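You operate a simulated robot arm through the tools that you are given. There is no shell and no other tool.

Carry out the task below with a simulated robot arm. There is one attempt and no reset: what you move stays moved.

Task
Tip the boom microphone upright and swap its black foam cover for the red one.
Fine: tighten the mic side knob again; stand the black foam cover on the long desk. Set down upright: black foam cover. Where these are worked on the way, their far stop is far enough and under half their travel is too little: mic side knob.

Only the result counts: the job must be done as asked and must still hold three seconds after the hand-in. Knocking over, shifting, dropping, spilling or breaking anything else fails it. Lids that push on must go on centred and level and be pressed home; caps that screw on are set level and turned clockwise until they are tight.

Robot
A 6-joint arm with a two-finger gripper, fixed in place. Base frame: the origin is on the floor under the middle of its stand, x ahead of it, y to its left, z up. Lengths are in m, angles in degrees, forces in N, time in s.
It reaches about 1.572 m from its shoulder. Its first joint turns from -166.0 to 166.0 degrees. Payload 2.45 kg.
The tool frame sits at the grasp point between the pads (the TCP): z along the fingers, y along the line on which they close. The tips reach 0.02 m beyond it. The gripper opens to 0.14 m; its body begins 0.168 m behind the TCP.
Orientation is that of the tool frame in the base frame, as [roll, pitch, yaw] about the fixed x, y, z axes, in that order (R = Rz(yaw) Ry(pitch) Rx(roll)). With the fingers straight down and closing along the base's y, the tool's x points along the base's -x, its y along +y and its z along -z.

Tools
- The arm moves only by the tool drive_tool. Its argument "steps" is a list of rows, each a list of 7 numbers: the finger opening in m, from 0 to 0.14, then the shift along the base's x, y, z in m, then the turn, a rotation vector about the base's x, y, z in degrees. In form: [[hand, dx, dy, dz, ax, ay, az], ...]. A call has 1 to 20 rows; each row shifts and turns the commanded pose from where the row before left it. A row lasts 0.2 s, in which the tool goes at most 0.05 m and 8.6 degrees; a call with a longer step from one row to the next is refused whole, and so is a gripper value outside its range. Where a pose cannot be reached the arm comes as near as it can. A force on the tool above 40 N (or 10 N above the force at the start of the call, whichever is more), or a blocked arm, ends the call early, and 0.2 s more pass. Each finger travels about 0.045 m/s and halts on what it meets, pressing with about 22 N; the grip force reading is that of the motor and also rises with nothing between the fingers. The clock runs only during rows and for 0.2 s after the last one: add rows that do not move to give the fingers time. The reply holds the time, the measured pose of the TCP, the force on the tool along the base axes, the opening and the grip force, in the units named above and with some noise, with the torque about the TCP (base axes, N m) and any sound that the robot's microphone picked up.
- Cameras (640 x 400 px; columns grow to the right, rows downward): "scene" is fixed at [0.4023, 0.6553, 1.6547]; the picture's right is [-0.79, -0.62, 0.00], its down [-0.46, 0.59, -0.66] and it looks along [0.40, -0.52, -0.75] (base axes); focal length 266 px, centre (320, 200). "wrist" rides on the gripper at [0.078, 0.011, -0.209] in the tool frame; the picture's right is [-0.14, 0.99, 0.00], its down [-0.92, -0.13, -0.37] and it looks along [-0.37, -0.05, 0.93] (tool axes); focal length 280 px, centre (320, 200). There is no depth. A picture from a camera that has moved, and an enlarged one, comes with that camera's place and axes in the base frame and with its lens. The place of the scene camera against the robot may be out by one fixed shift of up to 0.012 m in any direction.
- camera(camera): a new picture of that camera. It takes no simulated time.
- close_up(camera, box): a new picture of the part [left, top, right, bottom] of that camera's present view, enlarged. It takes no simulated time.
- finish_job(): hands the job in; it is judged then, once.

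Places have to be worked out from the pictures, the camera data and where the tool is seen. Open the gripper and draw the arm clear of the work before you hand the job in, unless the task says otherwise.

The tools are called after ">>>" by a JSON object that holds its "op" and its "data". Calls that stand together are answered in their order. drive_tool: Moves the arm, as the interface text tells. Its arguments: {"type":"object","properties":{"steps":{"type":"array","items":{"type":"array","items":{"type":"number"}}}},"required":["steps"]} The other tools are called the same way: camera (camera) takes a picture; close_up (camera, box) takes an enlarged picture of a part of a camera's view; finish_job () hands the job in.

At the start:

```text
t: 0.0
tcp_pos: [0.5887, 0.2603, 1.3998]
tool_rot: [-180.0, 0.0, 180.0]
wrist_force: [-0.3, -0.2, 0.6]
ft_torque: [0.02, 0.03, -0.03]
gripper_width: 0.1399
grasp_force: 0.2
```

scene: 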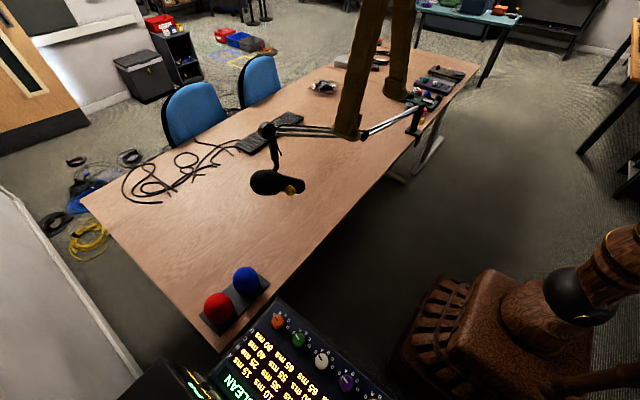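
wrist: 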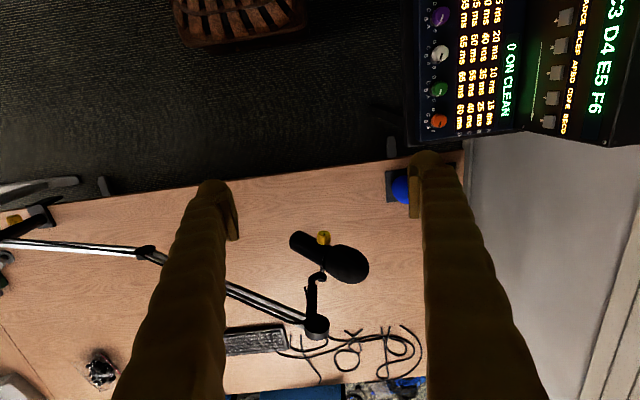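

I'll start by looking closely at the microphone and the foam covers from both cameras.

>>> {"op": "close_up", "data": {"camera": "scene", "box": [200, 100, 360, 220]}}

>>> {"op": "close_up", "data": {"camera": "scene", "box": [170, 240, 310, 350]}}

>>> {"op": "close_up", "data": {"camera": "wrist", "box": [240, 200, 400, 350]}}

>>> {"op": "close_up", "data": {"camera": "wrist", "box": [360, 130, 480, 230]}}

```text
3.33 times, centred on (280, 160) of scene
camera zoom: at [0.4023, 0.6553, 1.6547], right [-0.79, -0.62, 0.0], down [-0.46, 0.59, -0.66], along [0.4, -0.52, -0.75], focal length 885 px, centre (453, 333)
```

zoom: 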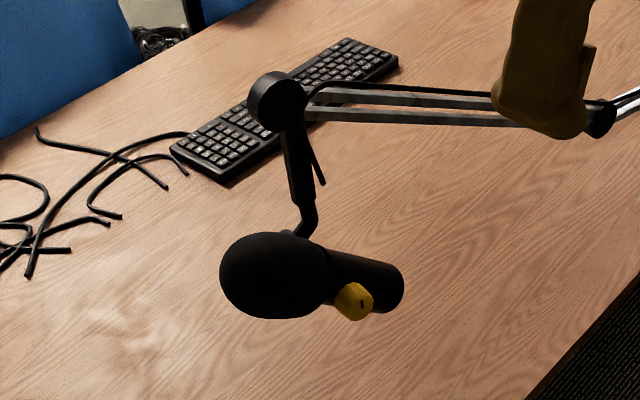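

```text
3.64 times, centred on (240, 295) of scene
camera zoom: at [0.4023, 0.6553, 1.6547], right [-0.79, -0.62, 0.0], down [-0.46, 0.59, -0.66], along [0.4, -0.52, -0.75], focal length 966 px, centre (611, -146)
```

zoom: 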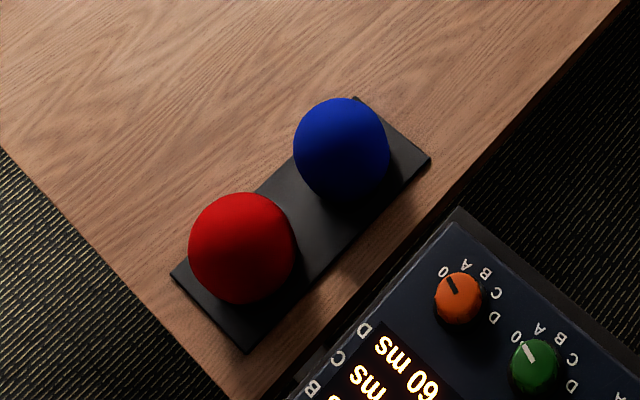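

```text
2.67 times, centred on (320, 275) of wrist
camera zoom: at [0.5111, 0.2725, 1.6089], right [0.14, 0.99, 0.0], down [0.92, -0.13, 0.37], along [0.37, -0.05, -0.93], focal length 748 px, centre (320, 0)
```

zoom: 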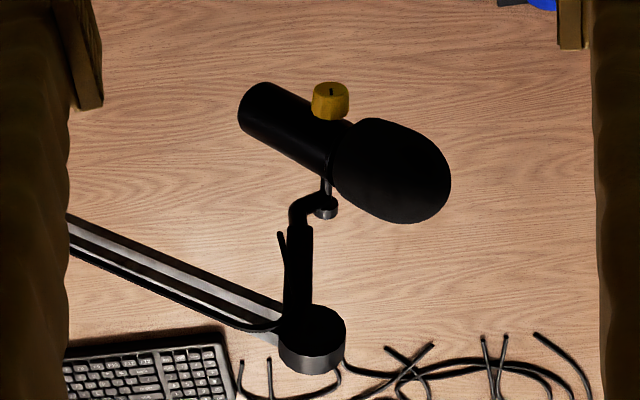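

```text
4.00 times, centred on (420, 180) of wrist
camera zoom: at [0.5111, 0.2725, 1.6089], right [0.14, 0.99, 0.0], down [0.92, -0.13, 0.37], along [0.37, -0.05, -0.93], focal length 1122 px, centre (-80, 280)
```

zoom: 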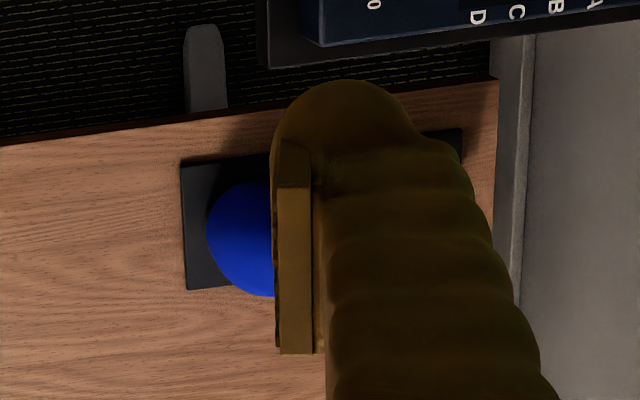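

The mic pivot knob appears at about (0.85, 0.24, 1.01) facing the robot, the mic's foam end tilts up towards +y, and the red cover is at about (0.85, 0.62, 0.77). I'll swing the tool to point along +x to view the knob from the side, staying well short of it.

>>> {"op": "drive_tool", "data": {"steps": [[0.14, 0, 0, -0.02, 0, -8.5, 0], [0.14, 0, 0, -0.02, 0, -8.5, 0], [0.14, 0, 0, -0.02, 0, -8.5, 0], [0.14, 0, 0, -0.02, 0, -8.5, 0], [0.14, 0, 0, -0.02, 0, -8.5, 0], [0.14, 0, 0, -0.02, 0, -8.5, 0], [0.14, 0, 0, -0.02, 0, -8.5, 0], [0.14, 0, 0, -0.02, 0, -8.5, 0], [0.14, 0, 0, -0.02, 0, -8.5, 0], [0.14, 0, 0, -0.02, 0, -8.5, 0], [0.14, 0, 0, -0.02, 0, -5, 0], [0.14, 0, 0, 0, 0, 0, 0]]}}

>>> {"op": "camera", "data": {"camera": "wrist"}}

>>> {"op": "camera", "data": {"camera": "scene"}}

```text
t: 2.6
tcp_pos: [0.6092, 0.2823, 1.1997]
tool_rot: [-157.4, 89.9, -157.5]
wrist_force: [-4.7, 6.3, -2.8]
ft_torque: [0.01, -0.46, -1.05]
gripper_width: 0.1394
grasp_force: 0.1
out of reach, approached as far as the arm can: row 10, 11
```

```text
taken
camera wrist: at [0.4018, 0.2951, 1.1222], right [0.0, 0.99, 0.14], down [-0.37, -0.13, 0.92], along [0.93, -0.05, 0.36], focal length 280 px, centre (320, 200)
```

wrist: 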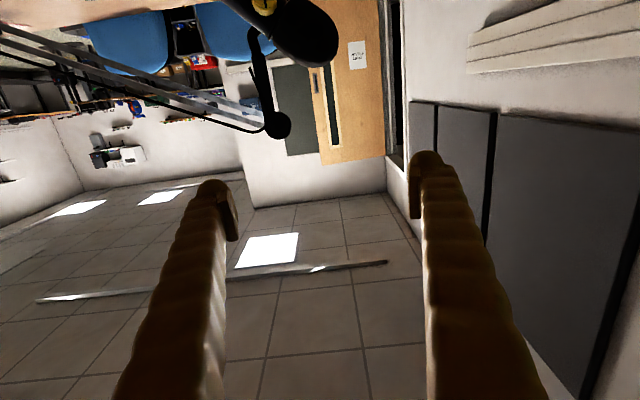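

```text
taken
```

scene: 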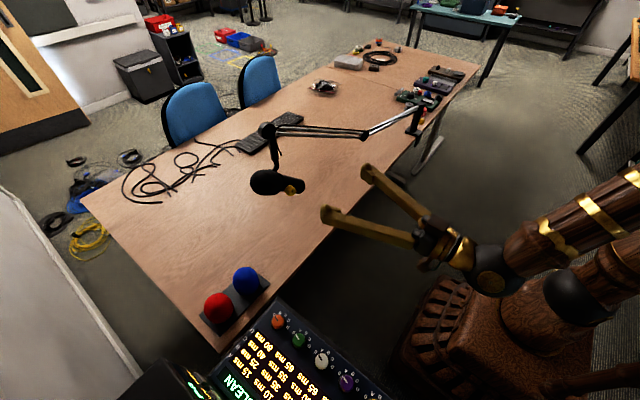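

The pose limit was reached close to the base (gripper pulled in). I'll move forward and down to face the knob, still about 0.13 m short of it.

>>> {"op": "drive_tool", "data": {"steps": [[0.14, 0.03, 0, -0.01, 0, 0, 0], [0.14, 0.03, 0, -0.02, 0, 0, 0], [0.14, 0.02, 0, -0.03, 0, 0, 0], [0.14, 0.01, 0, -0.03, 0, 0, 0], [0.14, 0.01, 0, -0.03, 0, 0, 0], [0.14, 0, -0.01, -0.03, 0, 0, 0], [0.14, 0, -0.01, -0.02, 0, 0, 0], [0.14, 0, 0, 0, 0, 0, 0], [0.14, 0, 0, 0, 0, 0, 0]]}}

>>> {"op": "camera", "data": {"camera": "wrist"}}

>>> {"op": "camera", "data": {"camera": "scene"}}

```text
t: 4.6
tcp_pos: [0.715, 0.2684, 1.0403]
tool_rot: [-109.2, 89.5, -109.3]
wrist_force: [0.3, 0.5, 0.0]
ft_torque: [-0.03, 0.02, 0.0]
gripper_width: 0.1402
grasp_force: 0.1
out of reach, approached as far as the arm can: row 7
```

```text
taken
camera wrist: at [0.5064, 0.2801, 0.9617], right [0.0, 0.99, 0.13], down [-0.37, -0.12, 0.92], along [0.93, -0.05, 0.36], focal length 280 px, centre (320, 200)
```

wrist: 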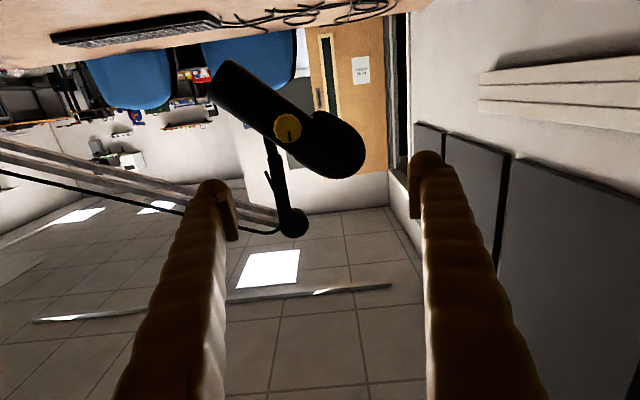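

```text
taken
```

scene: 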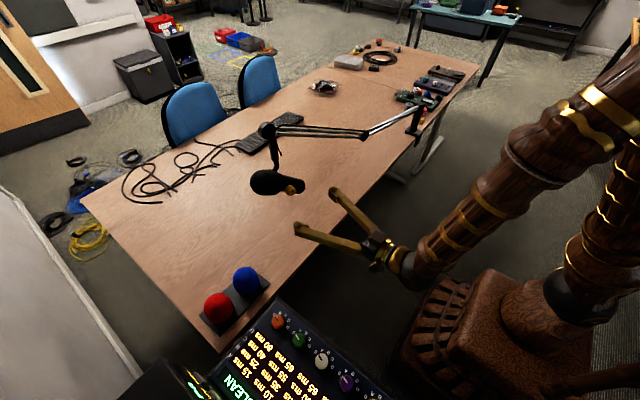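

The knob faces me clearly now. Zooming in on the mic and knob to see the axis direction and markings.

>>> {"op": "close_up", "data": {"camera": "wrist", "box": [200, 50, 380, 250]}}

>>> {"op": "close_up", "data": {"camera": "wrist", "box": [255, 100, 319, 150]}}

>>> {"op": "close_up", "data": {"camera": "scene", "box": [235, 110, 335, 210]}}

```text
2.00 times, centred on (290, 150) of wrist
camera zoom: at [0.5064, 0.2801, 0.9617], right [0.0, 0.99, 0.13], down [-0.37, -0.12, 0.92], along [0.93, -0.05, 0.36], focal length 561 px, centre (380, 300)
```

zoom: 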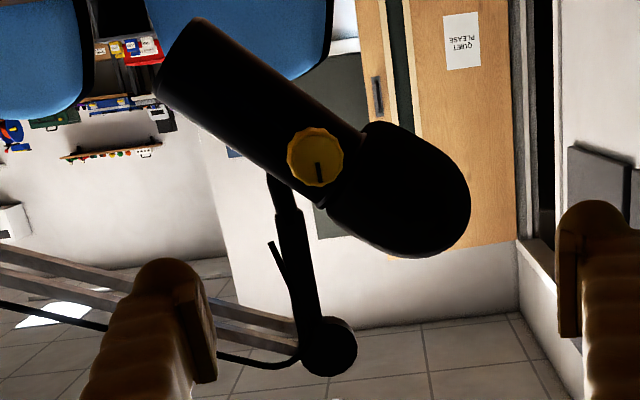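

```text
8.00 times, centred on (287, 125) of wrist
camera zoom: at [0.5064, 0.2801, 0.9617], right [0.0, 0.99, 0.13], down [-0.37, -0.12, 0.92], along [0.93, -0.05, 0.36], focal length 2243 px, centre (584, 800)
```

zoom: 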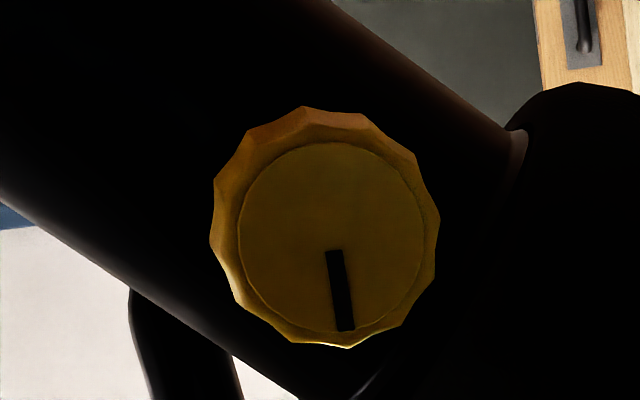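

```text
4.00 times, centred on (285, 160) of scene
camera zoom: at [0.4023, 0.6553, 1.6547], right [-0.79, -0.62, 0.0], down [-0.46, 0.59, -0.66], along [0.4, -0.52, -0.75], focal length 1062 px, centre (460, 360)
```

zoom: 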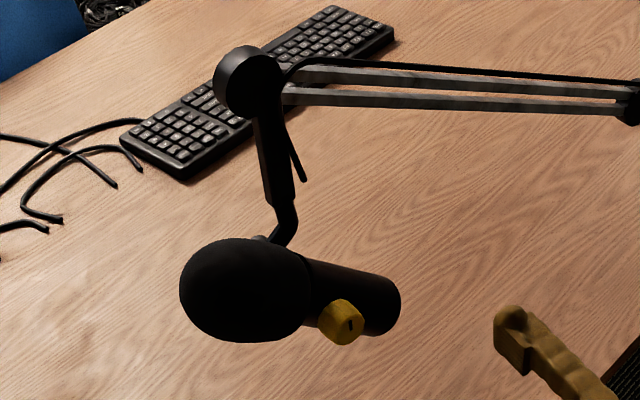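

The knob is a 34 mm scalloped dial with a pointer mark up, at about (0.853, 0.235, 1.00), axis yawed about -13° from +x. I'll yaw the tool to line up with that axis, moving ahead and down while keeping ~0.1 m off.

>>> {"op": "drive_tool", "data": {"steps": [[0.14, 0.01, 0, 0, 0, 0, -4.5], [0.14, 0.01, 0, -0.005, 0, 0, -4.5], [0.14, 0.01, 0, -0.01, 0, 0, -4.5], [0.14, 0, 0, -0.01, 0, 0, 0], [0.14, 0, -0.005, -0.015, 0, 0, 0], [0.14, 0, -0.005, 0, 0, 0, 0], [0.14, 0, 0, 0, 0, 0, 0]]}}

>>> {"op": "camera", "data": {"camera": "wrist"}}

```text
t: 6.2
tcp_pos: [0.7427, 0.2584, 1.0018]
tool_rot: [-7.9, 89.9, -21.5]
wrist_force: [0.1, 0.3, -0.1]
ft_torque: [0.0, 0.0, 0.01]
gripper_width: 0.14
grasp_force: 0.1
```

```text
taken
camera wrist: at [0.5432, 0.3181, 0.9234], right [0.23, 0.96, 0.14], down [-0.39, -0.04, 0.92], along [0.89, -0.27, 0.37], focal length 280 px, centre (320, 200)
```

wrist: 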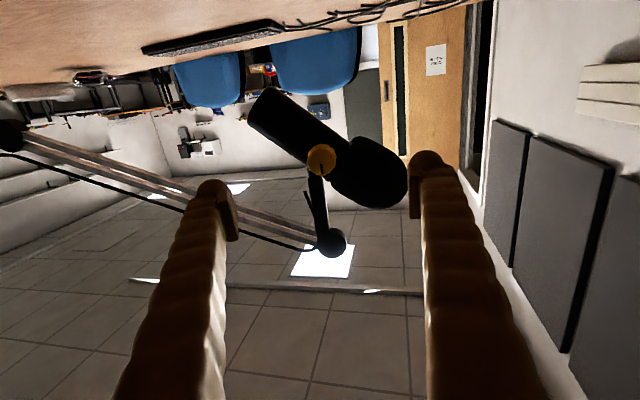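

The knob sits nearly on the tool axis. Checking its face for how well the axis is aligned.

>>> {"op": "close_up", "data": {"camera": "wrist", "box": [289, 135, 353, 185]}}

>>> {"op": "close_up", "data": {"camera": "wrist", "box": [230, 70, 430, 270]}}

>>> {"op": "close_up", "data": {"camera": "scene", "box": [220, 110, 400, 250]}}

```text
8.00 times, centred on (321, 160) of wrist
camera zoom: at [0.5432, 0.3181, 0.9234], right [0.23, 0.96, 0.14], down [-0.39, -0.04, 0.92], along [0.89, -0.27, 0.37], focal length 2243 px, centre (312, 520)
```

zoom: 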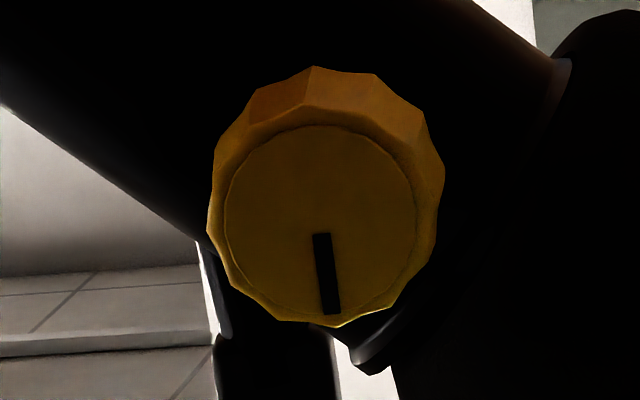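

```text
2.00 times, centred on (330, 170) of wrist
camera zoom: at [0.5432, 0.3181, 0.9234], right [0.23, 0.96, 0.14], down [-0.39, -0.04, 0.92], along [0.89, -0.27, 0.37], focal length 561 px, centre (300, 260)
```

zoom: 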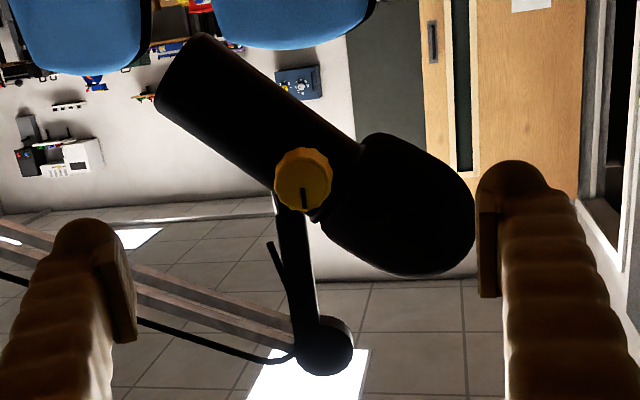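

```text
2.86 times, centred on (310, 180) of scene
camera zoom: at [0.4023, 0.6553, 1.6547], right [-0.79, -0.62, 0.0], down [-0.46, 0.59, -0.66], along [0.4, -0.52, -0.75], focal length 759 px, centre (349, 257)
```

zoom: 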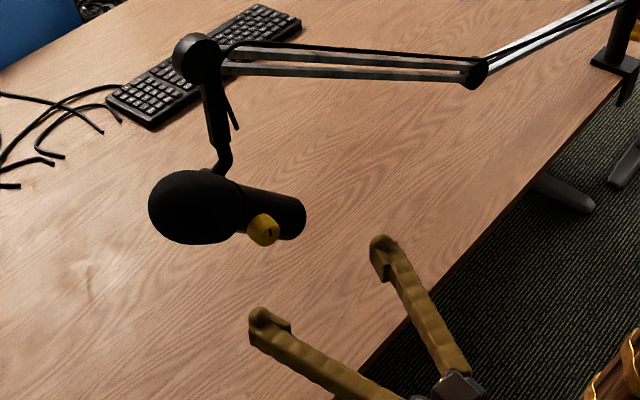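

Axis alignment is within about a degree. I'll advance 6 cm along the knob axis with the fingers at 0.08 m and re-check centring.

>>> {"op": "drive_tool", "data": {"steps": [[0.08, 0.0194, -0.0035, 0.001, 0, 0, 0], [0.08, 0.0194, -0.0044, 0.001, 0, 0, 0], [0.08, 0.0194, -0.0044, 0, 0, 0, 0], [0.08, 0, 0, 0, 0, 0, 0], [0.08, 0, 0, 0, 0, 0, 0]]}}

>>> {"op": "camera", "data": {"camera": "wrist"}}

>>> {"op": "close_up", "data": {"camera": "wrist", "box": [240, 110, 400, 230]}}

```text
t: 7.4
tcp_pos: [0.8011, 0.2453, 1.0033]
tool_rot: [-26.2, 89.9, -39.8]
wrist_force: [0.2, 0.5, 0.3]
ft_torque: [0.03, -0.01, -0.01]
gripper_width: 0.0799
grasp_force: 0.1
```

```text
taken
camera wrist: at [0.6012, 0.3064, 0.9241], right [0.23, 0.96, 0.14], down [-0.39, -0.04, 0.92], along [0.89, -0.27, 0.37], focal length 280 px, centre (320, 200)
```

wrist: 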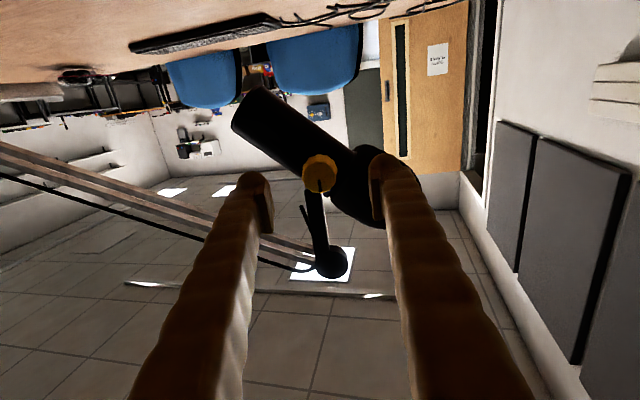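

```text
3.33 times, centred on (320, 170) of wrist
camera zoom: at [0.6012, 0.3064, 0.9241], right [0.23, 0.96, 0.14], down [-0.39, -0.04, 0.92], along [0.89, -0.27, 0.37], focal length 935 px, centre (320, 300)
```

zoom: 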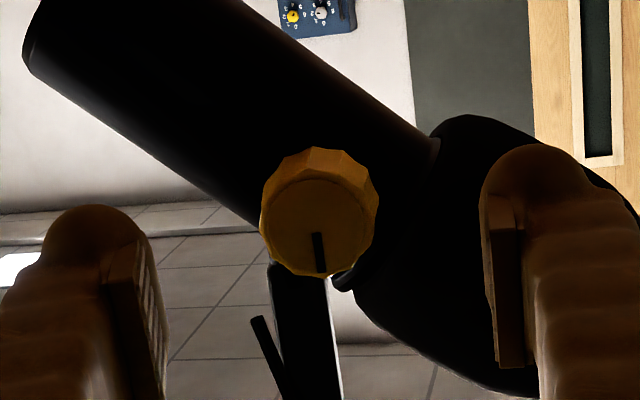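

The knob face is about 0.036–0.045 m ahead of the TCP and centred within 2 mm. I'll advance 2.4 cm with fingers at 0.06 and look again.

>>> {"op": "drive_tool", "data": {"steps": [[0.06, 0.0117, -0.0028, -0.0005, 0, 0, 0], [0.06, 0.0117, -0.0028, -0.0005, 0, 0, 0], [0.06, 0, 0, 0, 0, 0, 0], [0.06, 0, 0, 0, 0, 0, 0]]}}

>>> {"op": "close_up", "data": {"camera": "wrist", "box": [240, 110, 400, 230]}}

>>> {"op": "close_up", "data": {"camera": "scene", "box": [235, 130, 335, 210]}}

```text
t: 8.4
tcp_pos: [0.824, 0.2418, 1.0022]
tool_rot: [149.6, 89.9, 136.1]
wrist_force: [-0.2, -1.3, 0.3]
ft_torque: [0.03, 0.03, -0.03]
gripper_width: 0.0599
grasp_force: 0.0
```

```text
3.33 times, centred on (320, 170) of wrist
camera zoom: at [0.6243, 0.3017, 0.9241], right [0.23, 0.96, 0.14], down [-0.39, -0.04, 0.92], along [0.89, -0.27, 0.37], focal length 935 px, centre (320, 300)
```

zoom: 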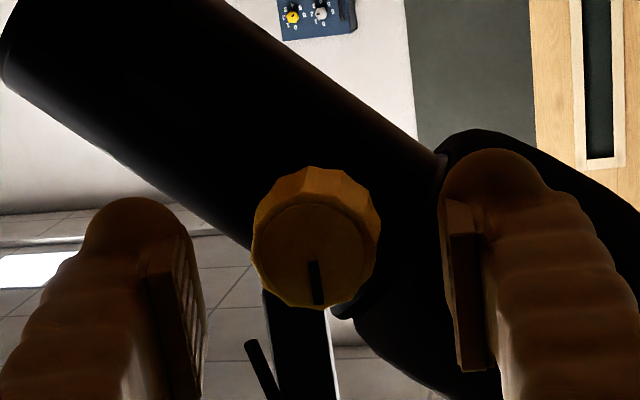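

```text
5.00 times, centred on (285, 170) of scene
camera zoom: at [0.4023, 0.6553, 1.6547], right [-0.79, -0.62, 0.0], down [-0.46, 0.59, -0.66], along [0.4, -0.52, -0.75], focal length 1328 px, centre (495, 350)
```

zoom: 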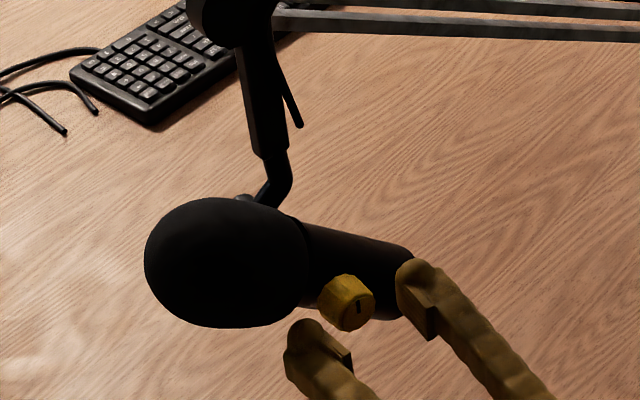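

The scene view shows the fingertips level with the knob's front face. Advancing 1.2 cm and closing on the knob.

>>> {"op": "drive_tool", "data": {"steps": [[0.06, 0.0058, -0.0014, 0, 0, 0, 0], [0.06, 0.0058, -0.0014, 0, 0, 0, 0], [0.06, 0, 0, 0, 0, 0, 0], [0.02, 0, 0, 0, 0, 0, 0], [0.02, 0, 0, 0, 0, 0, 0], [0.02, 0, 0, 0, 0, 0, 0]]}}

>>> {"op": "close_up", "data": {"camera": "wrist", "box": [240, 110, 400, 230]}}

>>> {"op": "close_up", "data": {"camera": "scene", "box": [235, 130, 335, 210]}}

```text
t: 9.8
tcp_pos: [0.8355, 0.2374, 1.0031]
tool_rot: [-21.0, 90.0, -34.6]
wrist_force: [0.5, -6.4, -0.3]
ft_torque: [0.0, -0.01, -0.07]
gripper_width: 0.0313
grasp_force: 32.3
```

```text
3.33 times, centred on (320, 170) of wrist
camera zoom: at [0.6364, 0.2979, 0.9232], right [0.23, 0.96, 0.14], down [-0.39, -0.04, 0.92], along [0.89, -0.27, 0.37], focal length 935 px, centre (320, 300)
```

zoom: 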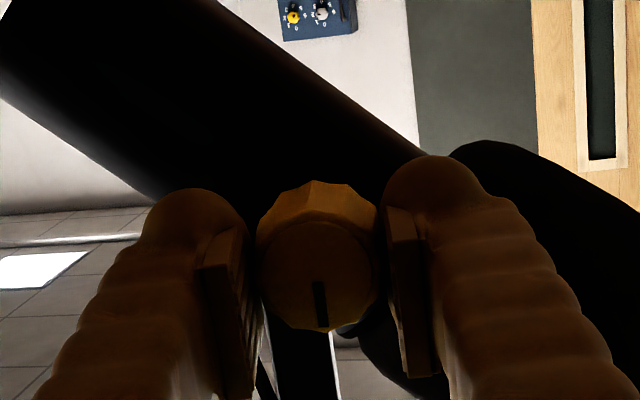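

```text
5.00 times, centred on (285, 170) of scene
camera zoom: at [0.4023, 0.6553, 1.6547], right [-0.79, -0.62, 0.0], down [-0.46, 0.59, -0.66], along [0.4, -0.52, -0.75], focal length 1328 px, centre (495, 350)
```

zoom: 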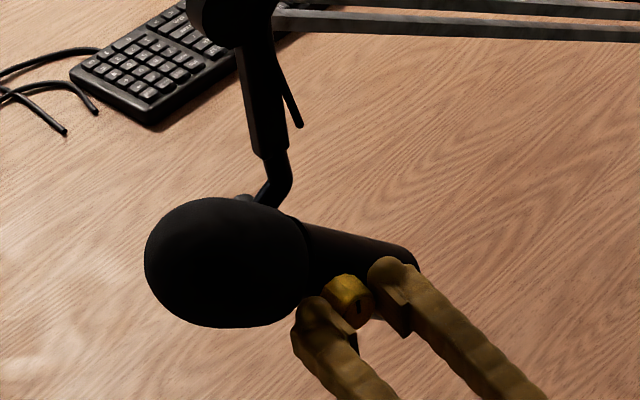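

Gripped at 31 mm. Turning counter-clockwise (as seen from the front) a little first, to see whether the knob follows.

>>> {"op": "drive_tool", "data": {"steps": [[0.02, 0, -0.001, 0, -8.26, 2.0, 0], [0.02, 0, 0, 0, -8.26, 2.0, 0], [0.02, 0, 0, 0, -8.26, 2.0, 0], [0.02, 0, 0, 0, -8.26, 2.0, 0]]}}

>>> {"op": "close_up", "data": {"camera": "wrist", "box": [240, 110, 400, 230]}}

>>> {"op": "close_up", "data": {"camera": "scene", "box": [235, 130, 335, 210]}}

```text
t: 10.8
tcp_pos: [0.8368, 0.2385, 1.0008]
tool_rot: [-90.2, 55.8, -103.5]
wrist_force: [-2.9, 23.0, -0.7]
ft_torque: [0.03, -0.12, 0.43]
gripper_width: 0.0313
grasp_force: 44.9
```

```text
3.33 times, centred on (320, 170) of wrist
camera zoom: at [0.6256, 0.2536, 0.9306], right [0.21, 0.87, -0.44], down [-0.26, 0.49, 0.83], along [0.94, -0.06, 0.33], focal length 935 px, centre (320, 300)
```

zoom: 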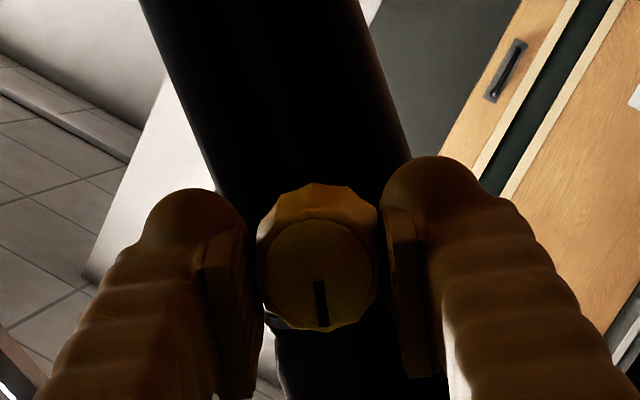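

```text
5.00 times, centred on (285, 170) of scene
camera zoom: at [0.4023, 0.6553, 1.6547], right [-0.79, -0.62, 0.0], down [-0.46, 0.59, -0.66], along [0.4, -0.52, -0.75], focal length 1328 px, centre (495, 350)
```

zoom: 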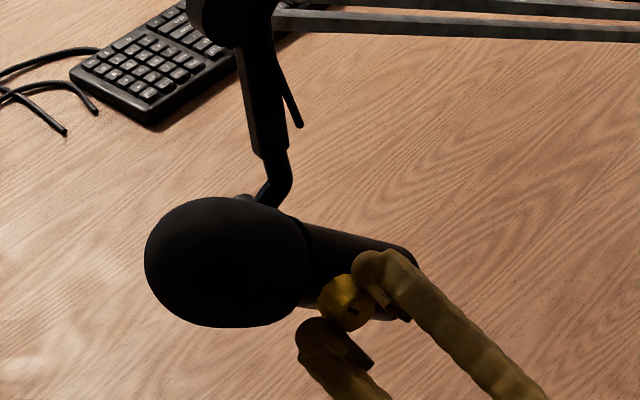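

The knob follows the fingers (mark stayed put relative to the gripper, mic hasn't moved). A sideways force built up, so I shift 2 mm to +y and continue turning.

>>> {"op": "drive_tool", "data": {"steps": [[0.02, 0, 0.002, 0, 0, 0, 0], [0.02, 0, 0, 0, -8.26, 2.0, 0], [0.02, 0, 0, 0, -8.26, 2.0, 0], [0.02, 0, 0, 0, -8.26, 2.0, 0], [0.02, 0, 0, 0, 0, 0, 0]]}}

>>> {"op": "close_up", "data": {"camera": "wrist", "box": [240, 110, 400, 230]}}

```text
t: 12.0
tcp_pos: [0.8344, 0.2386, 1.0006]
tool_rot: [-90.2, 30.3, -103.6]
wrist_force: [2.7, 13.8, -10.4]
ft_torque: [0.08, 0.15, 0.21]
gripper_width: 0.0309
grasp_force: 45.4
```

```text
3.33 times, centred on (320, 170) of wrist
camera zoom: at [0.6192, 0.2282, 0.9522], right [0.14, 0.6, -0.78], down [-0.19, 0.8, 0.58], along [0.97, 0.06, 0.23], focal length 935 px, centre (320, 300)
```

zoom: 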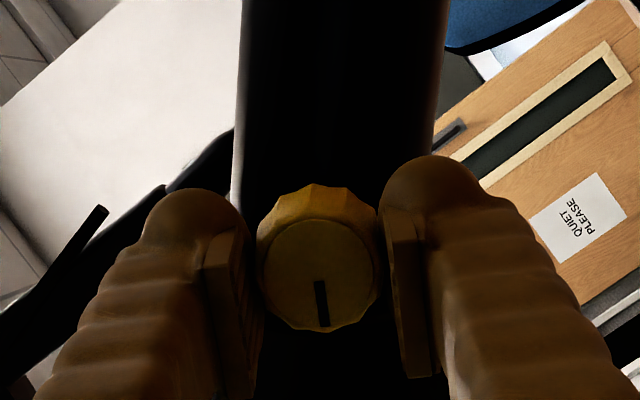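

Knob still follows at about 60° of turn. Continuing with a small relief shift.

>>> {"op": "drive_tool", "data": {"steps": [[0.02, 0, 0.0015, -0.001, 0, 0, 0], [0.02, 0, 0, 0, -8.26, 2.0, 0], [0.02, 0, 0, 0, -8.26, 2.0, 0], [0.02, 0, 0, 0, -8.26, 2.0, 0], [0.02, 0, 0, 0, -8.26, 2.0, 0], [0.02, 0, 0, 0, 0, 0, 0]]}}

>>> {"op": "close_up", "data": {"camera": "wrist", "box": [240, 110, 400, 230]}}

>>> {"op": "close_up", "data": {"camera": "scene", "box": [235, 130, 335, 210]}}

```text
t: 13.4
tcp_pos: [0.8348, 0.2389, 1.0003]
tool_rot: [-90.1, -3.6, -103.7]
wrist_force: [-7.8, -32.5, 1.3]
ft_torque: [0.01, 0.0, -0.67]
gripper_width: 0.0309
grasp_force: 45.4
```

```text
3.33 times, centred on (320, 170) of wrist
camera zoom: at [0.6156, 0.2132, 0.9944], right [0.01, 0.07, -1.0], down [-0.14, 0.99, 0.07], along [0.99, 0.14, 0.03], focal length 935 px, centre (320, 300)
```

zoom: 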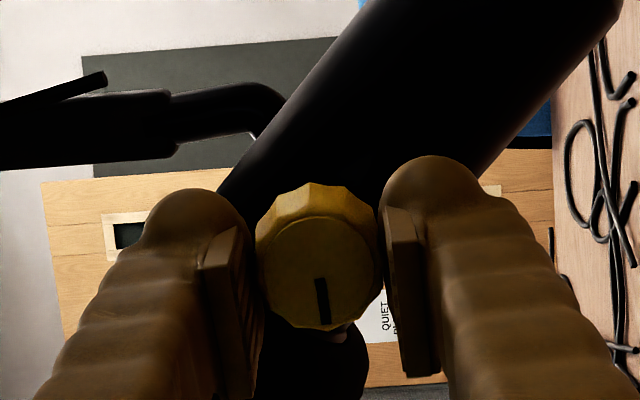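

```text
5.00 times, centred on (285, 170) of scene
camera zoom: at [0.4023, 0.6553, 1.6547], right [-0.79, -0.62, 0.0], down [-0.46, 0.59, -0.66], along [0.4, -0.52, -0.75], focal length 1328 px, centre (495, 350)
```

zoom: 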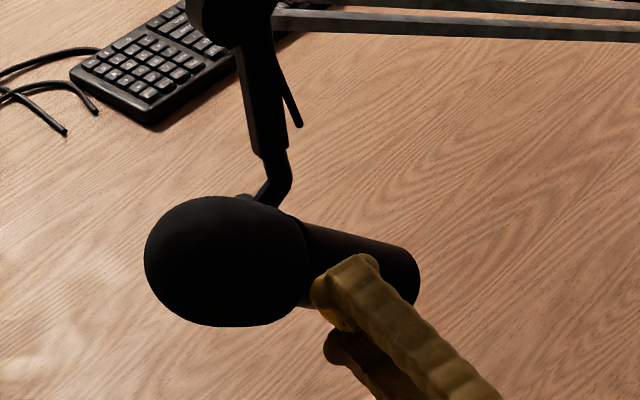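

About 93° turned so far with the mic steady. I'll open, back off 12 mm, and rotate the tool back for another stroke.

>>> {"op": "drive_tool", "data": {"steps": [[0.06, 0, 0, 0, 0, 0, 0], [0.06, 0, 0, 0, 0, 0, 0], [0.06, -0.0117, 0.0028, 0, 0, 0, 0], [0.06, 0, 0, 0, 8.26, -2.0, 0], [0.06, 0, 0, 0, 8.26, -2.0, 0], [0.06, 0, 0, 0, 8.26, -2.0, 0], [0.06, 0, 0, 0, 8.26, -2.0, 0], [0.06, 0, 0, 0, 8.26, -2.0, 0], [0.06, 0, 0, 0, 8.26, -2.0, 0], [0.06, 0, 0, 0, 8.26, -2.0, 0], [0.06, 0, 0, 0, 8.26, -2.0, 0], [0.06, 0, 0, 0, 8.26, -2.0, 0], [0.06, 0, 0, 0, 8.26, -2.0, 0], [0.06, 0, 0, 0, 8.26, -2.0, 0], [0.06, 0, 0, 0, 0, 0, 0]]}}

>>> {"op": "close_up", "data": {"camera": "wrist", "box": [240, 110, 400, 230]}}

>>> {"op": "close_up", "data": {"camera": "scene", "box": [235, 130, 335, 210]}}

```text
t: 16.6
tcp_pos: [0.8248, 0.2423, 0.9991]
tool_rot: [52.2, 89.9, 38.8]
wrist_force: [0.8, -0.3, 0.2]
ft_torque: [-0.02, 0.01, 0.01]
gripper_width: 0.0599
grasp_force: 0.1
```

```text
3.33 times, centred on (320, 170) of wrist
camera zoom: at [0.6254, 0.303, 0.9218], right [0.23, 0.96, 0.14], down [-0.39, -0.04, 0.92], along [0.89, -0.27, 0.37], focal length 935 px, centre (320, 300)
```

zoom: 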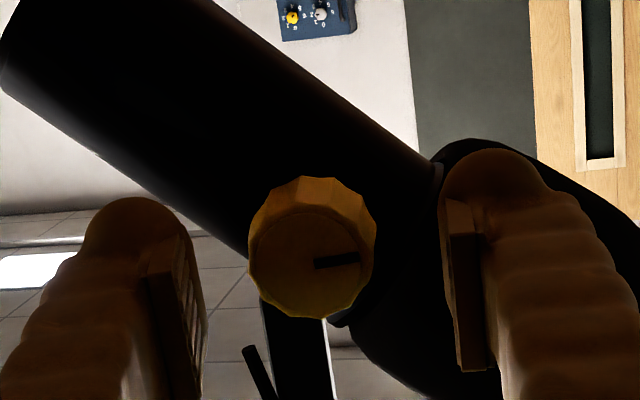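

```text
5.00 times, centred on (285, 170) of scene
camera zoom: at [0.4023, 0.6553, 1.6547], right [-0.79, -0.62, 0.0], down [-0.46, 0.59, -0.66], along [0.4, -0.52, -0.75], focal length 1328 px, centre (495, 350)
```

zoom: 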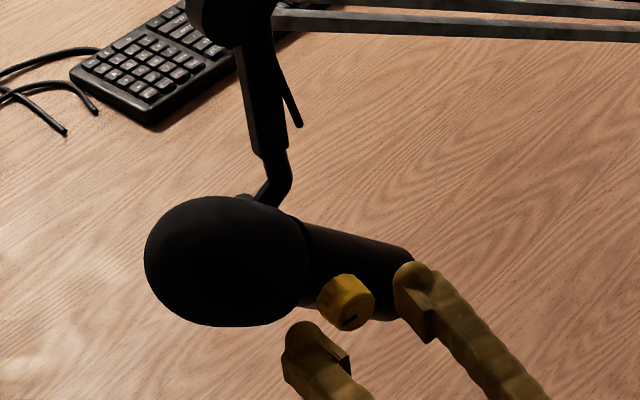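

The mark went from pointing up to pointing +y (counter-clockwise from the front, 90°). Re-centring about 2.7 mm toward -y and 2 mm up, then gripping again for a second stroke.

>>> {"op": "drive_tool", "data": {"steps": [[0.06, 0.0004, -0.0026, 0.0019, 0, 0, 0], [0.06, 0.0097, -0.0024, 0, 0, 0, 0], [0.06, 0, 0, 0, 0, 0, 0], [0.02, 0, 0, 0, 0, 0, 0], [0.02, 0, 0, 0, 0, 0, 0], [0.02, 0, 0, 0, 0, 0, 0]]}}

>>> {"op": "close_up", "data": {"camera": "wrist", "box": [240, 110, 400, 230]}}

```text
t: 18.0
tcp_pos: [0.8331, 0.238, 1.0023]
tool_rot: [-9.7, 89.9, -23.1]
wrist_force: [4.1, 17.6, 1.9]
ft_torque: [0.03, -0.01, 0.14]
gripper_width: 0.0308
grasp_force: 30.5
```

```text
3.33 times, centred on (320, 170) of wrist
camera zoom: at [0.635, 0.2975, 0.9229], right [0.23, 0.96, 0.14], down [-0.39, -0.04, 0.92], along [0.89, -0.26, 0.37], focal length 935 px, centre (320, 300)
```

zoom: 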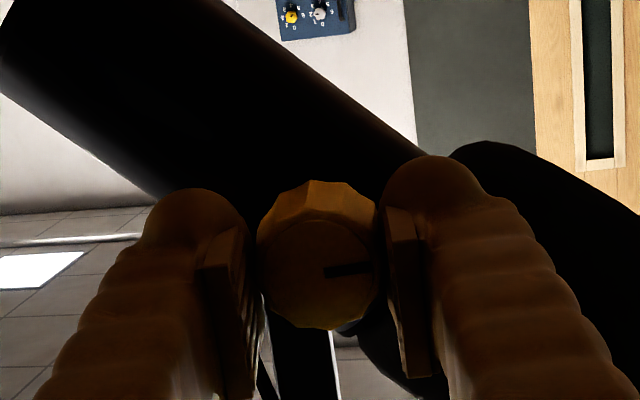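

Gripped again; relieving the 17 N side load with +1.2 mm in y and turning the second stroke in two parts.

>>> {"op": "drive_tool", "data": {"steps": [[0.02, 0, 0.0012, 0, 0, 0, 0], [0.02, 0, 0, 0, -8.26, 2.0, 0], [0.02, 0, 0, 0, -8.26, 2.0, 0], [0.02, 0, 0, 0, -8.26, 2.0, 0], [0.02, 0, 0, 0, -8.26, 2.0, 0], [0.02, 0, 0, 0, -8.26, 2.0, 0]]}}

```text
t: 19.4
tcp_pos: [0.8349, 0.2398, 1.0021]
tool_rot: [-90.1, 47.4, -103.5]
wrist_force: [2.7, 7.9, -3.6]
ft_torque: [0.75, -0.2, 0.27]
gripper_width: 0.0306
grasp_force: 45.0
```

A torque of about 0.78 N·m now opposes the turn, which suggests the loose stop. Checking the mark.

>>> {"op": "close_up", "data": {"camera": "wrist", "box": [240, 110, 400, 230]}}

>>> {"op": "close_up", "data": {"camera": "scene", "box": [235, 130, 335, 210]}}

```text
3.33 times, centred on (320, 170) of wrist
camera zoom: at [0.6218, 0.2455, 0.9372], right [0.19, 0.8, -0.57], down [-0.23, 0.6, 0.76], along [0.95, -0.01, 0.3], focal length 935 px, centre (320, 300)
```

zoom: 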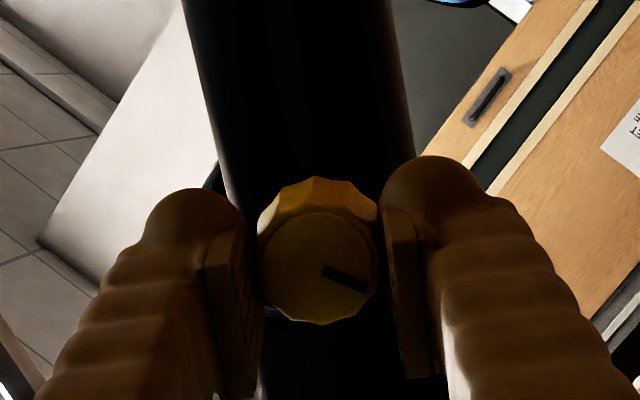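

```text
5.00 times, centred on (285, 170) of scene
camera zoom: at [0.4023, 0.6553, 1.6547], right [-0.79, -0.62, 0.0], down [-0.46, 0.59, -0.66], along [0.4, -0.52, -0.75], focal length 1328 px, centre (495, 350)
```

zoom: 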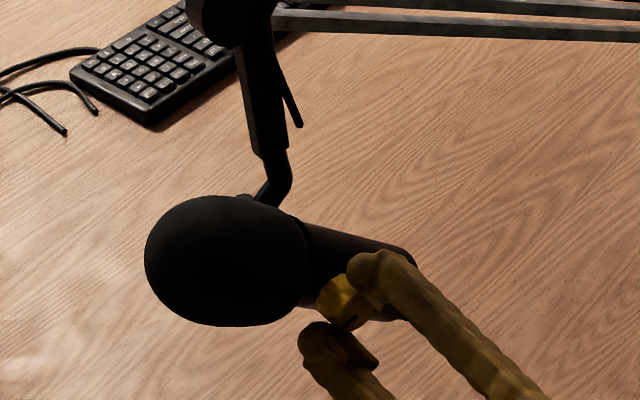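

The knob turned only ~12° more before the fingers slipped, so it's at its loose stop (~105° total). Opening and backing off 6 cm to look at the mic.

>>> {"op": "drive_tool", "data": {"steps": [[0.06, 0, 0, 0, 0, 0, 0], [0.06, 0, 0, 0, 0, 0, 0], [0.06, -0.0292, 0.007, 0, 0, 0, 0], [0.06, -0.0292, 0.007, 0, 0, 0, 0], [0.09, 0, 0, 0, 0, 0, 0], [0.09, 0, 0, 0, 0, 0, 0]]}}

>>> {"op": "camera", "data": {"camera": "wrist"}}

>>> {"op": "close_up", "data": {"camera": "wrist", "box": [240, 110, 400, 230]}}

>>> {"op": "close_up", "data": {"camera": "scene", "box": [235, 130, 335, 210]}}

```text
t: 20.8
tcp_pos: [0.7751, 0.2531, 1.0019]
tool_rot: [-90.1, 47.6, -103.4]
wrist_force: [0.6, 0.0, 0.6]
ft_torque: [0.01, 0.0, 0.02]
gripper_width: 0.0902
grasp_force: 0.0
```

```text
taken
camera wrist: at [0.563, 0.2598, 0.9374], right [0.19, 0.8, -0.57], down [-0.23, 0.6, 0.77], along [0.95, -0.01, 0.3], focal length 280 px, centre (320, 200)
```

wrist: 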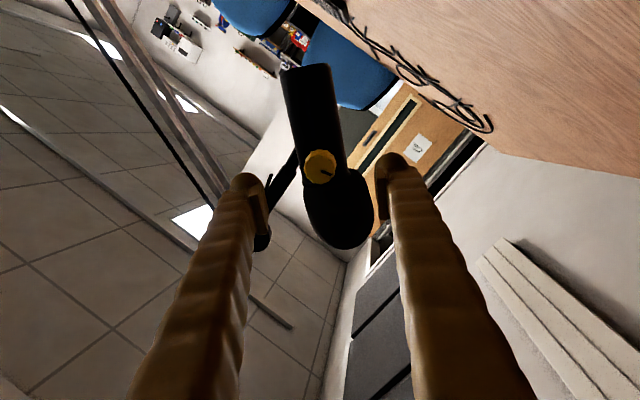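

```text
3.33 times, centred on (320, 170) of wrist
camera zoom: at [0.563, 0.2598, 0.9374], right [0.19, 0.8, -0.57], down [-0.23, 0.6, 0.77], along [0.95, -0.01, 0.3], focal length 935 px, centre (320, 300)
```

zoom: 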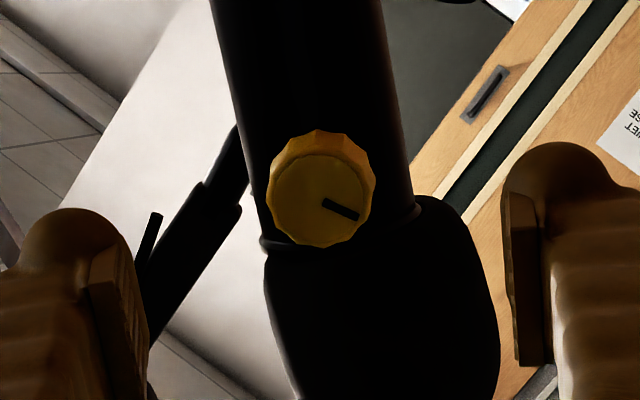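

```text
5.00 times, centred on (285, 170) of scene
camera zoom: at [0.4023, 0.6553, 1.6547], right [-0.79, -0.62, 0.0], down [-0.46, 0.59, -0.66], along [0.4, -0.52, -0.75], focal length 1328 px, centre (495, 350)
```

zoom: 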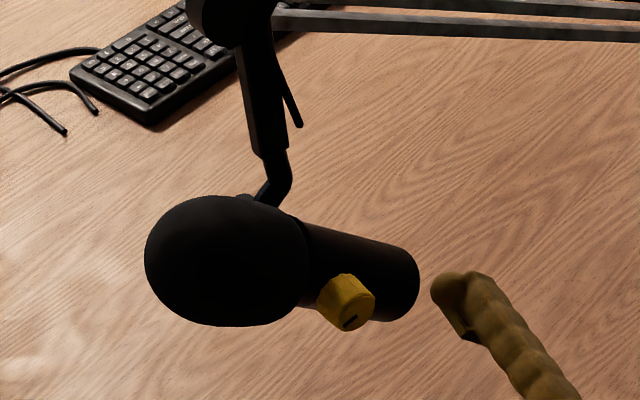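

The mic stayed put, tilted up about 45°. I'll shift the tool down along the mic body (about 6 cm behind the pivot, away from the foam), with the closing line perpendicular to the body, still at standoff.

>>> {"op": "drive_tool", "data": {"steps": [[0.09, -0.0034, -0.014, -0.0139, -3.5, 0.85, 0], [0.09, -0.0034, -0.014, -0.0139, 0, 0, 0], [0.09, -0.0034, -0.014, -0.0139, 0, 0, 0], [0.09, 0, 0, 0, 0, 0, 0], [0.09, 0, 0, 0, 0, 0, 0]]}}

>>> {"op": "camera", "data": {"camera": "wrist"}}

>>> {"op": "close_up", "data": {"camera": "scene", "box": [235, 130, 335, 210]}}

```text
t: 22.0
tcp_pos: [0.7644, 0.2113, 0.9625]
tool_rot: [-90.0, 43.9, -103.6]
wrist_force: [0.1, 0.3, 0.3]
ft_torque: [0.01, -0.02, -0.01]
gripper_width: 0.0898
grasp_force: 0.0
```

```text
taken
camera wrist: at [0.5507, 0.2139, 0.8998], right [0.18, 0.76, -0.62], down [-0.22, 0.65, 0.73], along [0.96, 0.0, 0.29], focal length 280 px, centre (320, 200)
```

wrist: 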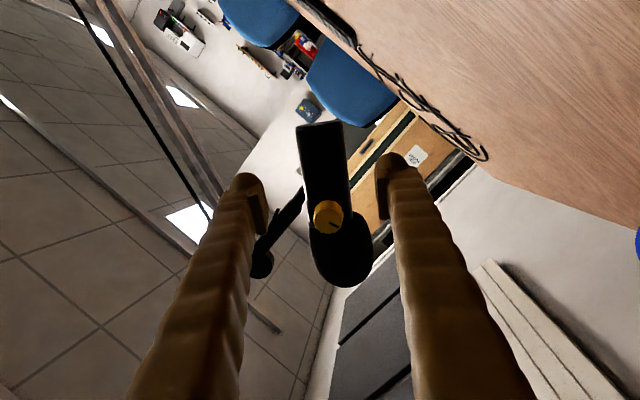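

```text
5.00 times, centred on (285, 170) of scene
camera zoom: at [0.4023, 0.6553, 1.6547], right [-0.79, -0.62, 0.0], down [-0.46, 0.59, -0.66], along [0.4, -0.52, -0.75], focal length 1328 px, centre (495, 350)
```

zoom: 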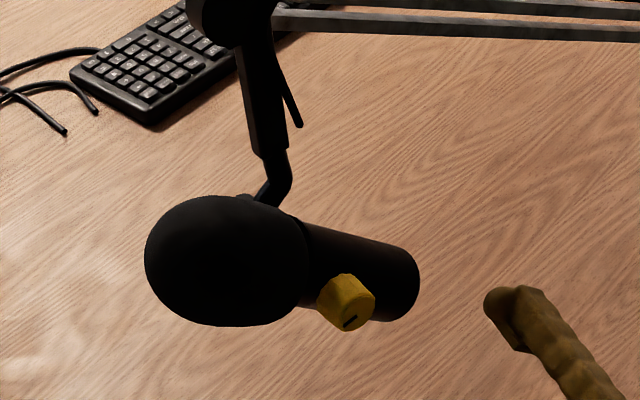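

>>> {"op": "close_up", "data": {"camera": "wrist", "box": [240, 100, 400, 220]}}

```text
3.33 times, centred on (320, 160) of wrist
camera zoom: at [0.5507, 0.2139, 0.8998], right [0.18, 0.76, -0.62], down [-0.22, 0.65, 0.73], along [0.96, 0.0, 0.29], focal length 935 px, centre (320, 333)
```

zoom: 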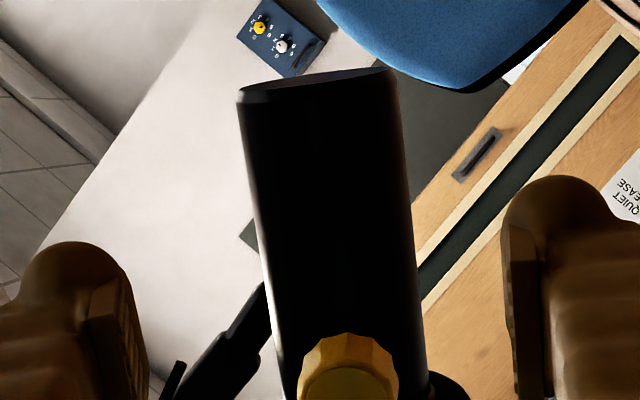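

The body is ~54 mm wide at 45° elevation, offset ~4 mm to the +y side of the tool. Shifting to centre and advancing 8 cm, then checking.

>>> {"op": "drive_tool", "data": {"steps": [[0.09, 0.0006, 0.0024, -0.0025, 0, 0, 0], [0.09, 0.0194, -0.0047, 0, 0, 0, 0], [0.09, 0.0194, -0.0047, 0, 0, 0, 0], [0.09, 0.0194, -0.0047, 0, 0, 0, 0], [0.09, 0.0194, -0.0047, 0, 0, 0, 0], [0.09, 0, 0, 0, 0, 0, 0]]}}

>>> {"op": "close_up", "data": {"camera": "wrist", "box": [220, 90, 420, 240]}}

>>> {"op": "close_up", "data": {"camera": "scene", "box": [235, 130, 335, 210]}}

```text
t: 23.4
tcp_pos: [0.8432, 0.1921, 0.9584]
tool_rot: [-90.1, 43.9, -103.5]
wrist_force: [-0.8, 0.4, -0.5]
ft_torque: [-0.01, 0.02, 0.02]
gripper_width: 0.0901
grasp_force: 0.0
```

```text
2.67 times, centred on (320, 165) of wrist
camera zoom: at [0.6305, 0.1957, 0.8964], right [0.18, 0.76, -0.62], down [-0.22, 0.64, 0.73], along [0.96, 0.01, 0.29], focal length 748 px, centre (320, 293)
```

zoom: 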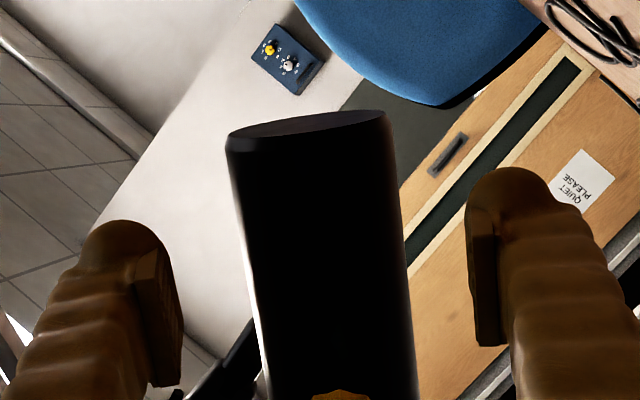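

```text
5.00 times, centred on (285, 170) of scene
camera zoom: at [0.4023, 0.6553, 1.6547], right [-0.79, -0.62, 0.0], down [-0.46, 0.59, -0.66], along [0.4, -0.52, -0.75], focal length 1328 px, centre (495, 350)
```

zoom: 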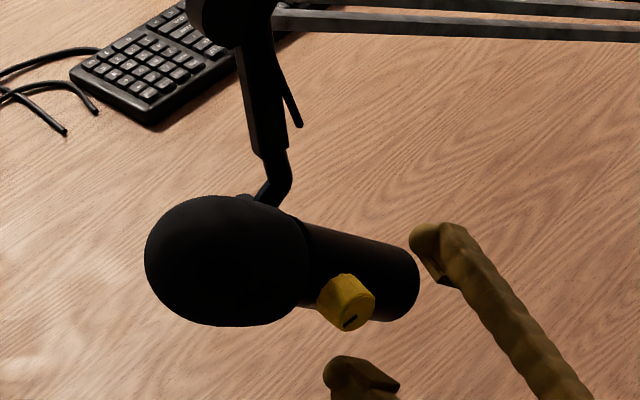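

Centred between the pads. Advancing another 3 cm and closing gently on the body.

>>> {"op": "drive_tool", "data": {"steps": [[0.09, 0.0146, -0.0035, 0, 0, 0, 0], [0.09, 0.0146, -0.0035, 0, 0, 0, 0], [0.09, 0, 0, 0, 0, 0, 0]]}}

>>> {"op": "close_up", "data": {"camera": "scene", "box": [235, 130, 335, 210]}}

>>> {"op": "close_up", "data": {"camera": "wrist", "box": [220, 90, 420, 240]}}

```text
t: 24.2
tcp_pos: [0.8728, 0.1882, 0.9591]
tool_rot: [-90.1, 43.9, -103.4]
wrist_force: [-0.1, 0.2, 0.3]
ft_torque: [0.01, -0.01, 0.03]
gripper_width: 0.0901
grasp_force: 0.0
```

```text
5.00 times, centred on (285, 170) of scene
camera zoom: at [0.4023, 0.6553, 1.6547], right [-0.79, -0.62, 0.0], down [-0.46, 0.59, -0.66], along [0.4, -0.52, -0.75], focal length 1328 px, centre (495, 350)
```

zoom: 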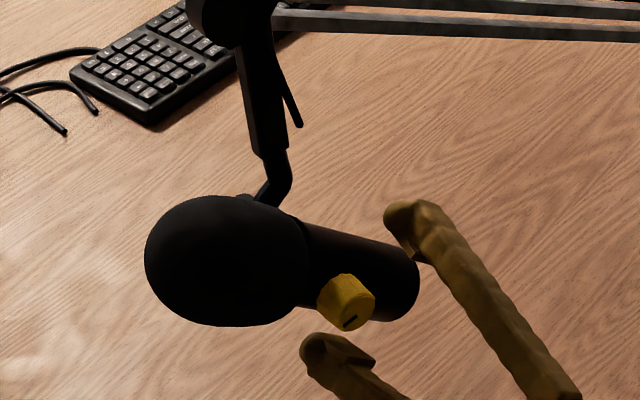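

```text
2.67 times, centred on (320, 165) of wrist
camera zoom: at [0.6588, 0.1897, 0.8968], right [0.18, 0.76, -0.62], down [-0.22, 0.64, 0.73], along [0.96, 0.0, 0.29], focal length 748 px, centre (320, 293)
```

zoom: 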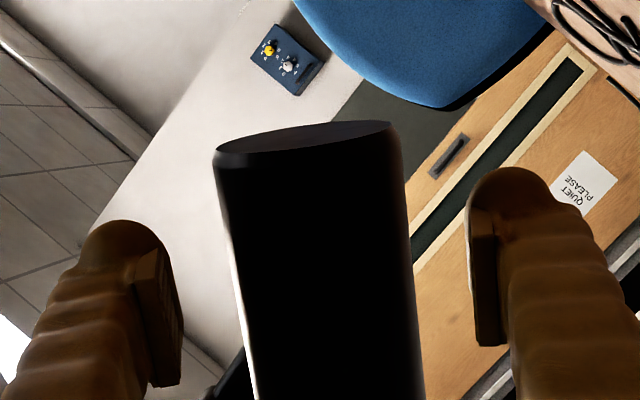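

Depth looks close to the body axis; I'll go 6 mm deeper and close.

>>> {"op": "drive_tool", "data": {"steps": [[0.09, 0.0058, -0.0014, 0, 0, 0, 0], [0.09, 0, 0, 0, 0, 0, 0], [0.045, 0, 0, 0, 0, 0, 0], [0.045, 0, 0, 0, 0, 0, 0], [0.045, 0, 0, 0, 0, 0, 0], [0.045, 0, 0, 0, 0, 0, 0]]}}

>>> {"op": "close_up", "data": {"camera": "scene", "box": [235, 130, 335, 210]}}

>>> {"op": "close_up", "data": {"camera": "wrist", "box": [220, 90, 420, 240]}}

```text
t: 25.6
tcp_pos: [0.8783, 0.1876, 0.9587]
tool_rot: [-90.1, 43.9, -103.7]
wrist_force: [-0.4, 4.5, -4.7]
ft_torque: [-0.31, 0.12, 0.22]
gripper_width: 0.0562
grasp_force: 42.3
```

```text
5.00 times, centred on (285, 170) of scene
camera zoom: at [0.4023, 0.6553, 1.6547], right [-0.79, -0.62, 0.0], down [-0.46, 0.59, -0.66], along [0.4, -0.52, -0.75], focal length 1328 px, centre (495, 350)
```

zoom: 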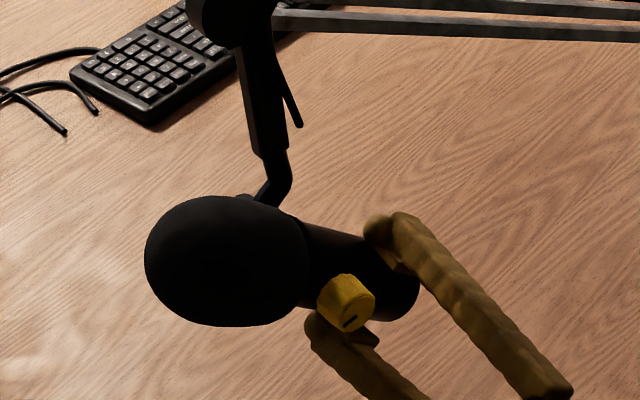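

```text
2.67 times, centred on (320, 165) of wrist
camera zoom: at [0.6648, 0.1888, 0.8967], right [0.18, 0.76, -0.62], down [-0.22, 0.65, 0.73], along [0.96, 0.01, 0.29], focal length 748 px, centre (320, 293)
```

zoom: 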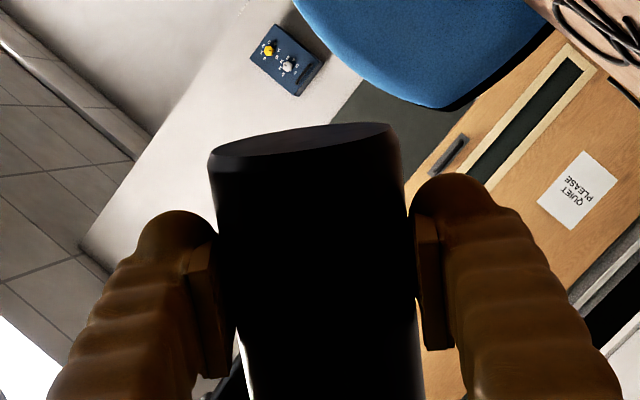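

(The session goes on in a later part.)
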